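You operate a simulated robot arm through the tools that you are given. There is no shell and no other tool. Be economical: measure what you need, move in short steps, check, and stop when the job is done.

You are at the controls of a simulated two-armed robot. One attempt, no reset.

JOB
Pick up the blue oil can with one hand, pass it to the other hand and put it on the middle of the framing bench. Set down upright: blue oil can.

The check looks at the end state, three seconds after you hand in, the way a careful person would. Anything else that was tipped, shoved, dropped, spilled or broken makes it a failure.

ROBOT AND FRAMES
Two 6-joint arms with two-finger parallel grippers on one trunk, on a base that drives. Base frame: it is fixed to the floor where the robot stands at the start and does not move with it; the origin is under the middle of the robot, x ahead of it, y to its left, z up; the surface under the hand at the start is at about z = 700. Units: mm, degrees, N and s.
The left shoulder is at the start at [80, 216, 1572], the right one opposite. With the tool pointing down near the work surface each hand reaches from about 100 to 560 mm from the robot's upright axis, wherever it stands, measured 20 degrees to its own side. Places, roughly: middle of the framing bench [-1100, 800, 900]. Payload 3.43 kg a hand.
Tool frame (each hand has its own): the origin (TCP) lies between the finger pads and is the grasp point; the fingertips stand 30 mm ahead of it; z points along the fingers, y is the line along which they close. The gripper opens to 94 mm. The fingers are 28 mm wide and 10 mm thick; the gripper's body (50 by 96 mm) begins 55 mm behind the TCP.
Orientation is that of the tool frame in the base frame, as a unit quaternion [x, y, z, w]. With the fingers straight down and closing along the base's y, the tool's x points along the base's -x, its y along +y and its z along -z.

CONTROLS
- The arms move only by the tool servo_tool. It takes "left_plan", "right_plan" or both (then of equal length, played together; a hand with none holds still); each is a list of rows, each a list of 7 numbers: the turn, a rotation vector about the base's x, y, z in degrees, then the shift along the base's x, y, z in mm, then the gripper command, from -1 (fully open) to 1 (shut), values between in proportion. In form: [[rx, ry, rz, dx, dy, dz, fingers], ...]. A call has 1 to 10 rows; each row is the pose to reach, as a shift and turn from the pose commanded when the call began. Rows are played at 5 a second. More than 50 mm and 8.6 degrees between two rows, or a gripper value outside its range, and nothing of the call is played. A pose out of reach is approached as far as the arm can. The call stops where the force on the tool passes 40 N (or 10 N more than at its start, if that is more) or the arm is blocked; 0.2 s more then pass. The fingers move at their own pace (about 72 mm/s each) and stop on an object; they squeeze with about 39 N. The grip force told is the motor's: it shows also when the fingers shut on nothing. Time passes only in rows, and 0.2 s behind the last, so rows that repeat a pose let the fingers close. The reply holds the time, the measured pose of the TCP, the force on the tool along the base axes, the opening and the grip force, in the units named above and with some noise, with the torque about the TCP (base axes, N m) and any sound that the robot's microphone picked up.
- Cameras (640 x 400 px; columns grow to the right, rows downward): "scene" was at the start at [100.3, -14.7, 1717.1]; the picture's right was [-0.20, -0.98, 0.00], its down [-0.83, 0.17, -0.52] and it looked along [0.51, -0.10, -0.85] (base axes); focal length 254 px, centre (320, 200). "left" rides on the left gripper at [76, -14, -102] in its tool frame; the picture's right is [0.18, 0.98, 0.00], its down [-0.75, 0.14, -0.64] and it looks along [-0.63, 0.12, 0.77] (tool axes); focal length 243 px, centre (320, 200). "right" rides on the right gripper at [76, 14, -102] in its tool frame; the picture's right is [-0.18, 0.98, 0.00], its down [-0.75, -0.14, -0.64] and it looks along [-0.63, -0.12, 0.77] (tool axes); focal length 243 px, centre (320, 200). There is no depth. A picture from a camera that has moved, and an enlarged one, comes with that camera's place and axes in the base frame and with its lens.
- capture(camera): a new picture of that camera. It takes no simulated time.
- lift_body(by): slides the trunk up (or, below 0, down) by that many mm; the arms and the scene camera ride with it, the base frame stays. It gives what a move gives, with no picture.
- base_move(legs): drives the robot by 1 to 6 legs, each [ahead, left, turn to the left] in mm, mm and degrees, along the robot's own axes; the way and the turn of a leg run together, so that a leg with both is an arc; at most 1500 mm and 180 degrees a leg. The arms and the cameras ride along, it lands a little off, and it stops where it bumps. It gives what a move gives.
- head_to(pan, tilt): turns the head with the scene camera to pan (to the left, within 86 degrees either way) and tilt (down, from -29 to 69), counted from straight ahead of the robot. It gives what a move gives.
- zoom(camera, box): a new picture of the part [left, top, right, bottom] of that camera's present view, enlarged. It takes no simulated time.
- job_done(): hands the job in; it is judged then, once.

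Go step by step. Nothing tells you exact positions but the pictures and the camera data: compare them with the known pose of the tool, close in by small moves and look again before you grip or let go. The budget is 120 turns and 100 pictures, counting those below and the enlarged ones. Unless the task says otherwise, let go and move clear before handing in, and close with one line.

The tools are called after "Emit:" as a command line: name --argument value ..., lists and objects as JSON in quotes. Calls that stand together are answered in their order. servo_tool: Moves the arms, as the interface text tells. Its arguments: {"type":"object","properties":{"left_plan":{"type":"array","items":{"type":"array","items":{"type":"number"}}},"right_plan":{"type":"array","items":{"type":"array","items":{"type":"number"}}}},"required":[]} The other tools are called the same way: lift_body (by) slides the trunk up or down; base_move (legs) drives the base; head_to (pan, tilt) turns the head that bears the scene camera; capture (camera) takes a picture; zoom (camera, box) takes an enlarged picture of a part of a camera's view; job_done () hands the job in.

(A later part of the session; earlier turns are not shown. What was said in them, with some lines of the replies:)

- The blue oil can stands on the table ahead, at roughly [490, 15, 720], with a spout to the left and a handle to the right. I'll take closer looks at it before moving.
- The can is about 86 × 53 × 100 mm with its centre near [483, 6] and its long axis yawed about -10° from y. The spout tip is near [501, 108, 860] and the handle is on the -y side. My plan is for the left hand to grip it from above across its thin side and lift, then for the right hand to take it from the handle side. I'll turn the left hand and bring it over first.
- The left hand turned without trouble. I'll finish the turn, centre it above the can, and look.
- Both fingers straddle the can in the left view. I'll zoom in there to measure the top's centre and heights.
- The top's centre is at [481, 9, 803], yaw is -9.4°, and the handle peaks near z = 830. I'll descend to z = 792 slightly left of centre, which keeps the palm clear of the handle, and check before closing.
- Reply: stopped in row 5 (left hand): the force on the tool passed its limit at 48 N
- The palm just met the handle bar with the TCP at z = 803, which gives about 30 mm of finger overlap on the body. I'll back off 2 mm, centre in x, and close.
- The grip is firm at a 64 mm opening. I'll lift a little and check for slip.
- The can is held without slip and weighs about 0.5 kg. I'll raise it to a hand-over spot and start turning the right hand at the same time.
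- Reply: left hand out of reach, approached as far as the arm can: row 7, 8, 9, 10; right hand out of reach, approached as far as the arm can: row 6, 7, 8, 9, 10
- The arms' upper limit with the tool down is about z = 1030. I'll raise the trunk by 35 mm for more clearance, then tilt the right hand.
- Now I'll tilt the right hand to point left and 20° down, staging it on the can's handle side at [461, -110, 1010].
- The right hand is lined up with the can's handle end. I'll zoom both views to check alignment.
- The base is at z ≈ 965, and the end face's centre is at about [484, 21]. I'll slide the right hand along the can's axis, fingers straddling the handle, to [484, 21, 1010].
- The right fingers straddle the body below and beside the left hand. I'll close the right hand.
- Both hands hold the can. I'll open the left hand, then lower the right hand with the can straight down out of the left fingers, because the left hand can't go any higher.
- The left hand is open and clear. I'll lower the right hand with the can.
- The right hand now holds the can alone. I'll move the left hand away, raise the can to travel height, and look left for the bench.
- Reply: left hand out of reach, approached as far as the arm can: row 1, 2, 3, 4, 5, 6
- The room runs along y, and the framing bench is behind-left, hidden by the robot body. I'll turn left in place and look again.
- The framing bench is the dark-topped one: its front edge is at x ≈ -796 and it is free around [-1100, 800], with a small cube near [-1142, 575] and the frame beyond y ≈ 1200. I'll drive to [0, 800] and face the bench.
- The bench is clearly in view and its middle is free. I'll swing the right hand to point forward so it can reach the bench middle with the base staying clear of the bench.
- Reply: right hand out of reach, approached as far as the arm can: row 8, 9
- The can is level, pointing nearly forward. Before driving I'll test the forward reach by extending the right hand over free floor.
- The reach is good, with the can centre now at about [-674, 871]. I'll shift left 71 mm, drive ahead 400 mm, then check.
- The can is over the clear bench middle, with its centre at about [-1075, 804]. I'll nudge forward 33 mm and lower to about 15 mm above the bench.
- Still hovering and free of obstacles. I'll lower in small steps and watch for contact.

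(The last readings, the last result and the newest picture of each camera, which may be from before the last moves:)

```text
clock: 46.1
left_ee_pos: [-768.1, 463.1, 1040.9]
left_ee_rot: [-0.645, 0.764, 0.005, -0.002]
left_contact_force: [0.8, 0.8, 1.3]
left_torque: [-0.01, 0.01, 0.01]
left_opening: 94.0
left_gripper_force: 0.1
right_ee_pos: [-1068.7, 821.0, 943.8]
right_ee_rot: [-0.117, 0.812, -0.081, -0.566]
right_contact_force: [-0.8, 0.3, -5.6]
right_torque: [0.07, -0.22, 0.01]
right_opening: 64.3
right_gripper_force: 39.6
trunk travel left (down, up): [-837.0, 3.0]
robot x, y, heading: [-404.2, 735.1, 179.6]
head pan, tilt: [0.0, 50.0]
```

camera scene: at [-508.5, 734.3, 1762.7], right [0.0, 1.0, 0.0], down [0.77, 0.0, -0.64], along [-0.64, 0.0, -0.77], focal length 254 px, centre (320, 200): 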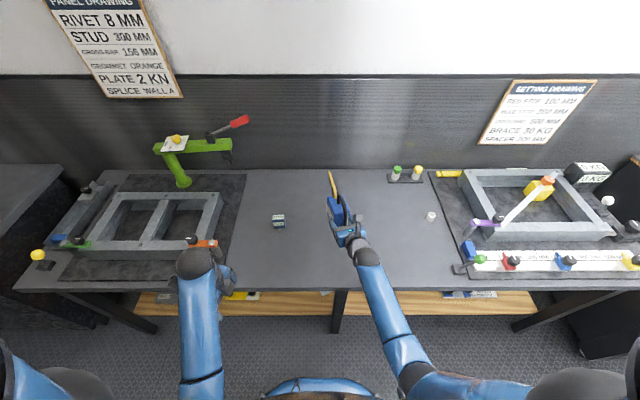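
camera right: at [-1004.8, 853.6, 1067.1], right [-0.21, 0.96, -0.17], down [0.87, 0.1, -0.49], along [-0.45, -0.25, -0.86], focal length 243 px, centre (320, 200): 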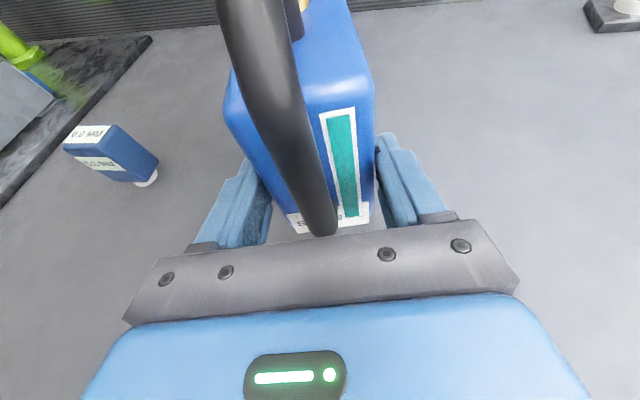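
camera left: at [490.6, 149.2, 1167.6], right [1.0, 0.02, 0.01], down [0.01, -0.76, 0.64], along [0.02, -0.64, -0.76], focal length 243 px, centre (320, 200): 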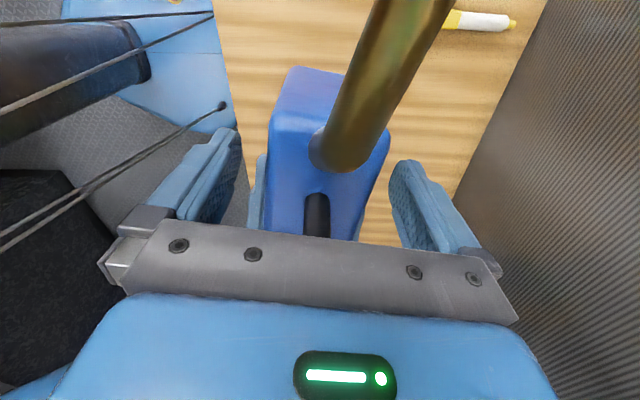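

No contact yet at TCP z = 944, so I'll keep going down in small steps.

Emit:
servo_tool --right_plan '[[0, 0, 0, 0, 0, -1.5, 1], [0, 0, 0, 0, 0, -3, 1], [0, 0, 0, 0, 0, -4, 1], [0, 0, 0, 0, 0, -4, 1]]'

Emit:
zoom --camera "right" --box '[220, 130, 412, 250]'

```text
clock: 47.1
left_ee_pos: [-766.6, 464.3, 1039.8]
left_ee_rot: [-0.645, 0.764, 0.005, -0.002]
left_contact_force: [0.1, 0.0, 0.0]
left_torque: [0.0, -0.02, 0.02]
left_opening: 94.0
left_gripper_force: 0.1
right_ee_pos: [-1068.2, 821.2, 941.4]
right_ee_rot: [-0.116, 0.812, -0.08, -0.567]
right_contact_force: [0.0, -0.7, -5.7]
right_torque: [0.02, -0.21, 0.0]
right_opening: 64.2
right_gripper_force: 39.0
trunk travel left (down, up): [-837.0, 3.0]
robot x, y, heading: [-401.3, 738.9, 179.8]
head pan, tilt: [0.0, 50.0]
```

```text
3.33 times, centred on (316, 190) of right
camera zoom: at [-1004.9, 853.4, 1048.0], right [-0.21, 0.96, -0.17], down [0.87, 0.1, -0.49], along [-0.45, -0.25, -0.86], focal length 809 px, centre (333, 233)
```

zoom: 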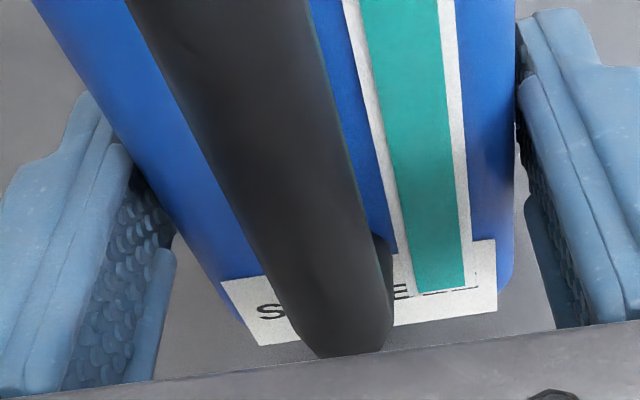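

Emit:
servo_tool --right_plan '[[0, 0, 0, 0, 0, -1.5, 1], [0, 0, 0, 0, 0, -3, 1], [0, 0, 0, 0, 0, -4, 1], [0, 0, 0, 0, 0, -4, 1]]'

```text
clock: 48.1
left_ee_pos: [-767.0, 463.6, 1040.1]
left_ee_rot: [-0.645, 0.765, 0.004, -0.002]
left_contact_force: [0.8, -0.7, -0.2]
left_torque: [0.0, -0.02, -0.02]
left_opening: 93.9
left_gripper_force: 0.1
right_ee_pos: [-1069.3, 820.6, 937.2]
right_ee_rot: [-0.116, 0.812, -0.08, -0.567]
right_contact_force: [-0.5, 0.0, -5.2]
right_torque: [0.05, -0.23, 0.0]
right_opening: 64.4
right_gripper_force: 38.7
trunk travel left (down, up): [-837.0, 3.0]
robot x, y, heading: [-399.9, 734.4, 179.8]
head pan, tilt: [0.0, 50.0]
```

Still no load change at z = 937, so the bench is a bit lower than I assumed. I'll continue in 2 mm steps.

Emit:
servo_tool --right_plan '[[0, 0, 0, 0, 0, -2, 1], [0, 0, 0, 0, 0, -4, 1], [0, 0, 0, 0, 0, -6, 1], [0, 0, 0, 0, 0, -6, 1]]'

Emit:
zoom --camera "scene" --box '[290, 160, 386, 220]'

```text
clock: 49.1
left_ee_pos: [-767.5, 464.4, 1039.8]
left_ee_rot: [-0.645, 0.764, 0.005, -0.003]
left_contact_force: [-0.9, 1.5, 0.6]
left_torque: [0.02, -0.04, -0.01]
left_opening: 93.6
left_gripper_force: 0.0
right_ee_pos: [-1067.3, 820.0, 929.9]
right_ee_rot: [-0.115, 0.812, -0.079, -0.566]
right_contact_force: [1.1, -0.1, -5.8]
right_torque: [0.08, -0.23, -0.04]
right_opening: 64.1
right_gripper_force: 39.3
trunk travel left (down, up): [-837.0, 3.0]
robot x, y, heading: [-407.1, 734.4, 179.7]
head pan, tilt: [0.0, 50.0]
```

```text
6.67 times, centred on (338, 190) of scene
camera zoom: at [-509.7, 733.9, 1762.6], right [0.0, 1.0, 0.0], down [0.77, 0.0, -0.64], along [-0.64, 0.0, -0.77], focal length 1697 px, centre (200, 267)
```

zoom: 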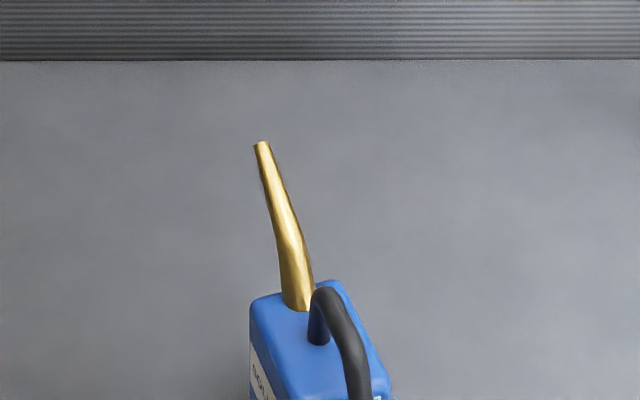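

Triangulating the small cube's foot suggests the bench top is nearer z ≈ 850. I'll keep lowering under the force guard.

Emit:
servo_tool --right_plan '[[0, 0, 0, 0, 0, -3, 1], [0, 0, 0, 0, 0, -6, 1], [0, 0, 0, 0, 0, -9, 1], [0, 0, 0, 0, 0, -12, 1], [0, 0, 0, 0, 0, -15, 1], [0, 0, 0, 0, 0, -15, 1]]'

Emit:
capture --camera "right"

Emit:
zoom --camera "scene" --box '[240, 140, 432, 260]'

```text
clock: 50.5
left_ee_pos: [-767.2, 463.2, 1041.1]
left_ee_rot: [-0.645, 0.764, 0.005, -0.003]
left_contact_force: [-0.1, -0.1, -0.5]
left_torque: [-0.01, -0.01, -0.05]
left_opening: 94.1
left_gripper_force: 0.1
right_ee_pos: [-1068.5, 819.1, 916.5]
right_ee_rot: [-0.115, 0.812, -0.079, -0.566]
right_contact_force: [0.8, 0.0, -5.4]
right_torque: [0.09, -0.24, 0.02]
right_opening: 63.9
right_gripper_force: 39.2
trunk travel left (down, up): [-837.0, 3.0]
robot x, y, heading: [-405.4, 736.2, 179.7]
head pan, tilt: [0.0, 50.0]
```

```text
66 pictures are left
camera right: at [-1005.2, 852.9, 1023.2], right [-0.21, 0.96, -0.17], down [0.87, 0.11, -0.49], along [-0.45, -0.25, -0.86], focal length 243 px, centre (320, 200)
```

right: 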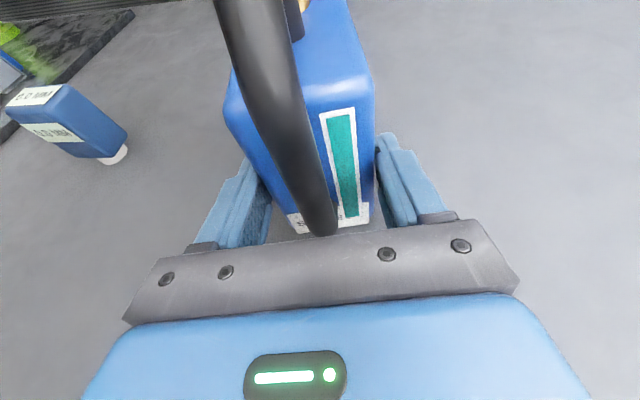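

```text
3.33 times, centred on (336, 200) of scene
camera zoom: at [-509.7, 733.9, 1762.6], right [0.0, 1.0, 0.0], down [0.77, 0.0, -0.64], along [-0.64, 0.0, -0.77], focal length 848 px, centre (267, 200)
```

zoom: 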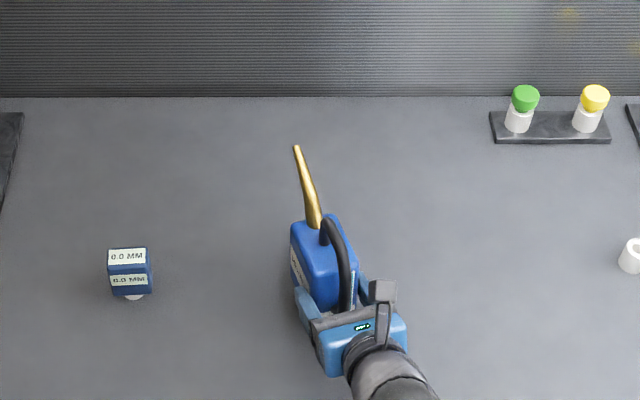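

The bench top seems to be at z ≈ 855–865, which puts the bench middle nearer [-1130, 815]. I'll shift slightly while still hovering, then keep lowering.

Emit:
servo_tool --right_plan '[[0, 0, 0, -12, 3, 0, 1], [0, 0, 0, -22, 6, 0, 1], [0, 0, 0, -22, 6, -3, 1], [0, 0, 0, -22, 6, -6, 1], [0, 0, 0, -22, 6, -8, 1], [0, 0, 0, -22, 6, -8, 1]]'

```text
clock: 51.9
left_ee_pos: [-765.6, 464.4, 1042.3]
left_ee_rot: [-0.645, 0.764, 0.005, -0.003]
left_contact_force: [-0.6, -0.4, 0.1]
left_torque: [-0.02, 0.0, 0.01]
left_opening: 93.7
left_gripper_force: 0.0
right_ee_pos: [-1088.4, 827.3, 910.1]
right_ee_rot: [-0.116, 0.811, -0.081, -0.568]
right_contact_force: [2.4, 3.3, 11.1]
right_torque: [-0.36, 1.14, -0.08]
right_opening: 64.2
right_gripper_force: 39.0
trunk travel left (down, up): [-837.0, 3.0]
robot x, y, heading: [-404.7, 733.5, 179.9]
head pan, tilt: [0.0, 50.0]
```

The bench is reached, and the load sits on the can's front bottom edge, so the can is pitched slightly spout-down. I'll ease the hand's pitch up a degree to lay the base flat.

Emit:
servo_tool --right_plan '[[-0.3, 0.96, 0, 0, 0, 0, 1], [-0.3, 0.96, 0, 0, 0, 0, 1]]'

Emit:
zoom --camera "right" --box '[220, 130, 412, 250]'

```text
clock: 52.5
left_ee_pos: [-764.5, 463.9, 1041.6]
left_ee_rot: [-0.645, 0.764, 0.005, -0.004]
left_contact_force: [0.7, 0.5, 0.2]
left_torque: [0.01, 0.0, -0.01]
left_opening: 93.9
left_gripper_force: 0.0
right_ee_pos: [-1088.0, 825.9, 909.9]
right_ee_rot: [-0.115, 0.806, -0.082, -0.575]
right_contact_force: [5.9, 3.8, 15.9]
right_torque: [0.11, -0.53, 0.04]
right_opening: 63.8
right_gripper_force: 39.1
trunk travel left (down, up): [-837.0, 3.0]
robot x, y, heading: [-405.6, 734.3, 179.9]
head pan, tilt: [0.0, 50.0]
```

```text
3.33 times, centred on (316, 190) of right
camera zoom: at [-1021.9, 860.5, 1015.7], right [-0.22, 0.96, -0.17], down [0.86, 0.1, -0.5], along [-0.47, -0.26, -0.85], focal length 809 px, centre (333, 233)
```

zoom: 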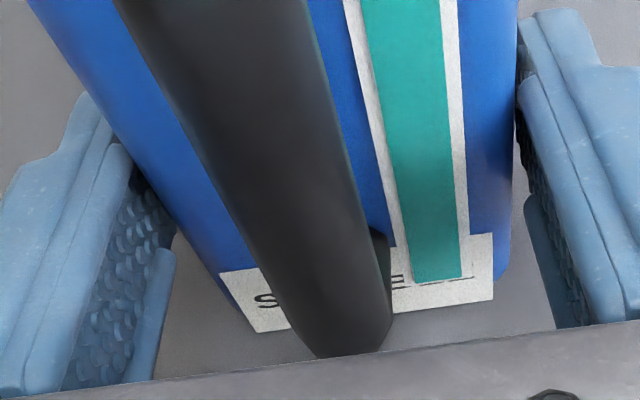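

The load has moved to the rear edge, so level lies between the two. I'll rotate back 0.45°, ease the pressure, and check.

Emit:
servo_tool --right_plan '[[0.13, -0.43, 0, 0, 0, 0.5, 1], [0.13, -0.43, 0, 0, 0, 1, 1]]'

```text
clock: 53.1
left_ee_pos: [-765.7, 463.5, 1042.2]
left_ee_rot: [-0.645, 0.764, 0.004, -0.004]
left_contact_force: [0.7, 0.1, -0.7]
left_torque: [-0.02, -0.01, -0.02]
left_opening: 94.0
left_gripper_force: 0.0
right_ee_pos: [-1088.9, 826.4, 909.8]
right_ee_rot: [-0.116, 0.809, -0.081, -0.571]
right_contact_force: [3.4, 3.6, 12.2]
right_torque: [0.19, -0.41, 0.01]
right_opening: 64.4
right_gripper_force: 38.6
trunk travel left (down, up): [-837.0, 3.0]
robot x, y, heading: [-404.4, 733.5, 180.0]
head pan, tilt: [0.0, 50.0]
```

The can is essentially flat with a light load. I'll open the right hand.

Emit:
servo_tool --right_plan '[[0, 0, 0, 0, 0, 0.5, 0.2], [0, 0, 0, 0, 0, 0.5, 0], [0, 0, 0, 0, 0, 0.5, -0.5], [0, 0, 0, 0, 0, 0.5, -1], [0, 0, 0, 0, 0, 0.5, -1]]'

Emit:
capture --camera "right"

Emit:
zoom --camera "scene" --box '[240, 140, 432, 260]'

```text
clock: 54.3
left_ee_pos: [-767.4, 462.8, 1041.4]
left_ee_rot: [-0.645, 0.764, 0.005, -0.002]
left_contact_force: [-0.6, -0.4, 0.5]
left_torque: [0.03, 0.01, -0.02]
left_opening: 94.1
left_gripper_force: 0.0
right_ee_pos: [-1089.6, 826.8, 909.4]
right_ee_rot: [-0.116, 0.809, -0.081, -0.571]
right_contact_force: [1.7, -0.1, 0.1]
right_torque: [0.02, 0.01, 0.02]
right_opening: 94.0
right_gripper_force: 0.1
trunk travel left (down, up): [-837.0, 3.0]
robot x, y, heading: [-403.1, 733.4, 179.9]
head pan, tilt: [0.0, 50.0]
```

```text
63 pictures are left
camera right: at [-1024.8, 859.8, 1016.2], right [-0.21, 0.96, -0.17], down [0.86, 0.1, -0.49], along [-0.46, -0.26, -0.85], focal length 243 px, centre (320, 200)
```

right: 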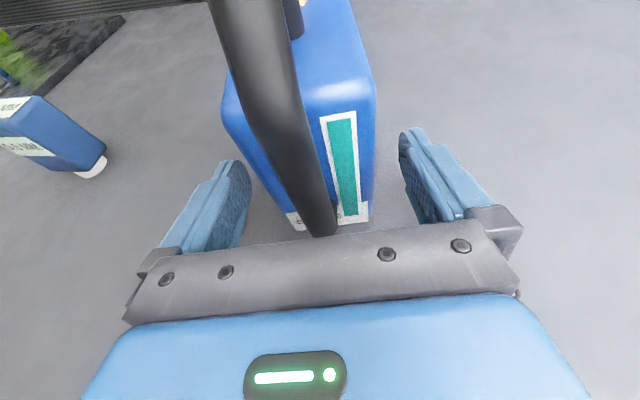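

```text
3.33 times, centred on (336, 200) of scene
camera zoom: at [-508.3, 733.9, 1762.7], right [0.0, 1.0, 0.0], down [0.77, 0.0, -0.64], along [-0.64, 0.0, -0.77], focal length 848 px, centre (267, 200)
```

zoom: 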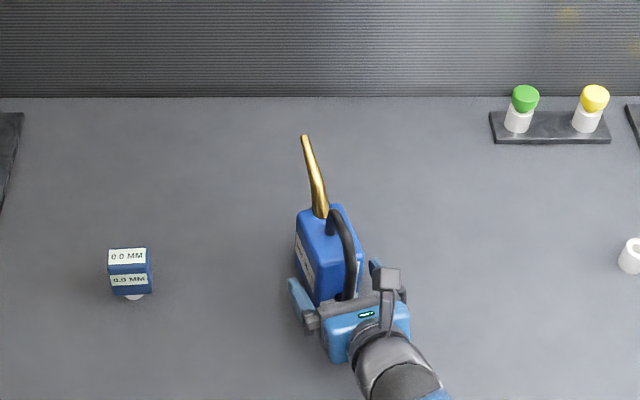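

The can stands upright, released. I'll retract the right hand straight back along its own axis.

Emit:
servo_tool --right_plan '[[0, 0, 0, 18, 5.4, 5, -1], [0, 0, 0, 36, 10.8, 12, -1], [0, 0, 0, 60, 18, 21, -1], [0, 0, 0, 90, 27, 32, -1], [0, 0, 0, 120, 36, 43, -1], [0, 0, 0, 150, 45, 54, -1]]'

Emit:
base_move --legs '[[-250, 0, 0]]'

Emit:
capture --camera "scene"

Emit:
capture --camera "right"

```text
clock: 55.7
left_ee_pos: [-765.4, 463.4, 1040.9]
left_ee_rot: [-0.645, 0.764, 0.004, -0.005]
left_contact_force: [-0.5, 0.0, 0.1]
left_torque: [0.01, 0.01, 0.02]
left_opening: 94.2
left_gripper_force: 0.1
right_ee_pos: [-939.3, 871.5, 963.6]
right_ee_rot: [-0.114, 0.808, -0.08, -0.572]
right_contact_force: [0.4, 0.6, 0.3]
right_torque: [0.01, -0.02, -0.02]
right_opening: 94.1
right_gripper_force: 0.1
trunk travel left (down, up): [-837.0, 3.0]
robot x, y, heading: [-404.5, 734.0, 180.1]
head pan, tilt: [0.0, 50.0]
```

```text
clock: 57.5
left_ee_pos: [-522.5, 461.1, 1039.7]
left_ee_rot: [-0.645, 0.764, 0.004, -0.001]
left_contact_force: [-0.4, 0.3, -0.4]
left_torque: [0.06, -0.07, 0.01]
left_opening: 94.0
left_gripper_force: 0.0
right_ee_pos: [-697.5, 868.4, 961.5]
right_ee_rot: [-0.116, 0.81, -0.081, -0.569]
right_contact_force: [-1.5, 0.5, -0.3]
right_torque: [0.0, -0.04, 0.02]
right_opening: 93.9
right_gripper_force: 0.1
trunk travel left (down, up): [-837.0, 3.0]
robot x, y, heading: [-156.8, 733.4, 179.9]
head pan, tilt: [0.0, 50.0]
```

```text
61 pictures are left
camera scene: at [-268.0, 732.9, 1762.2], right [0.0, 1.0, 0.0], down [0.77, 0.0, -0.64], along [-0.64, 0.0, -0.77], focal length 254 px, centre (320, 200)
```

scene: 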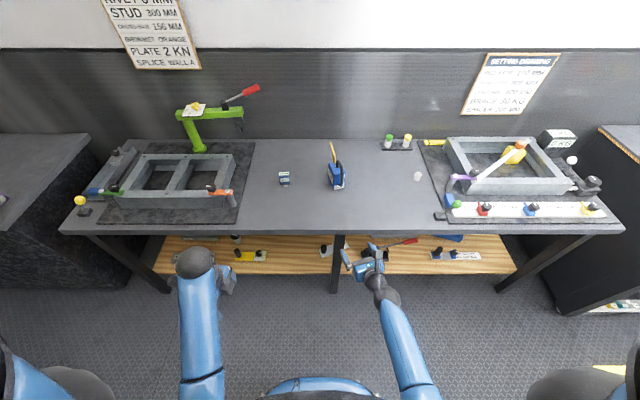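

```text
60 pictures are left
camera right: at [-633.5, 902.5, 1068.3], right [-0.22, 0.96, -0.17], down [0.86, 0.11, -0.49], along [-0.45, -0.26, -0.85], focal length 243 px, centre (320, 200)
```

right: 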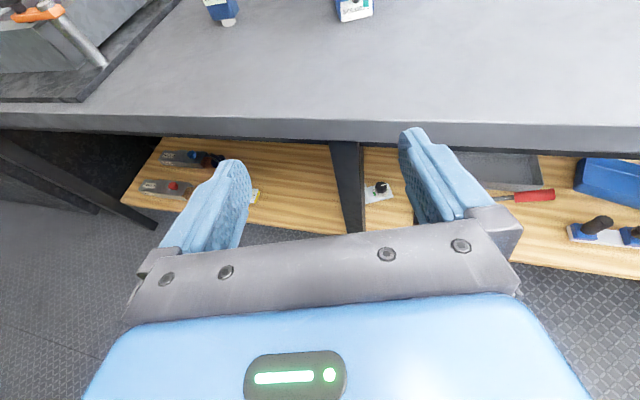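

The oil can stands upright in the middle of the bench, nothing else looks disturbed, and both hands are clear. I'm handing in.

Emit:
job_done

```text
The job is handed in.
```

The blue oil can was picked up with the left hand, passed to the right hand, and set upright on the middle of the framing bench.
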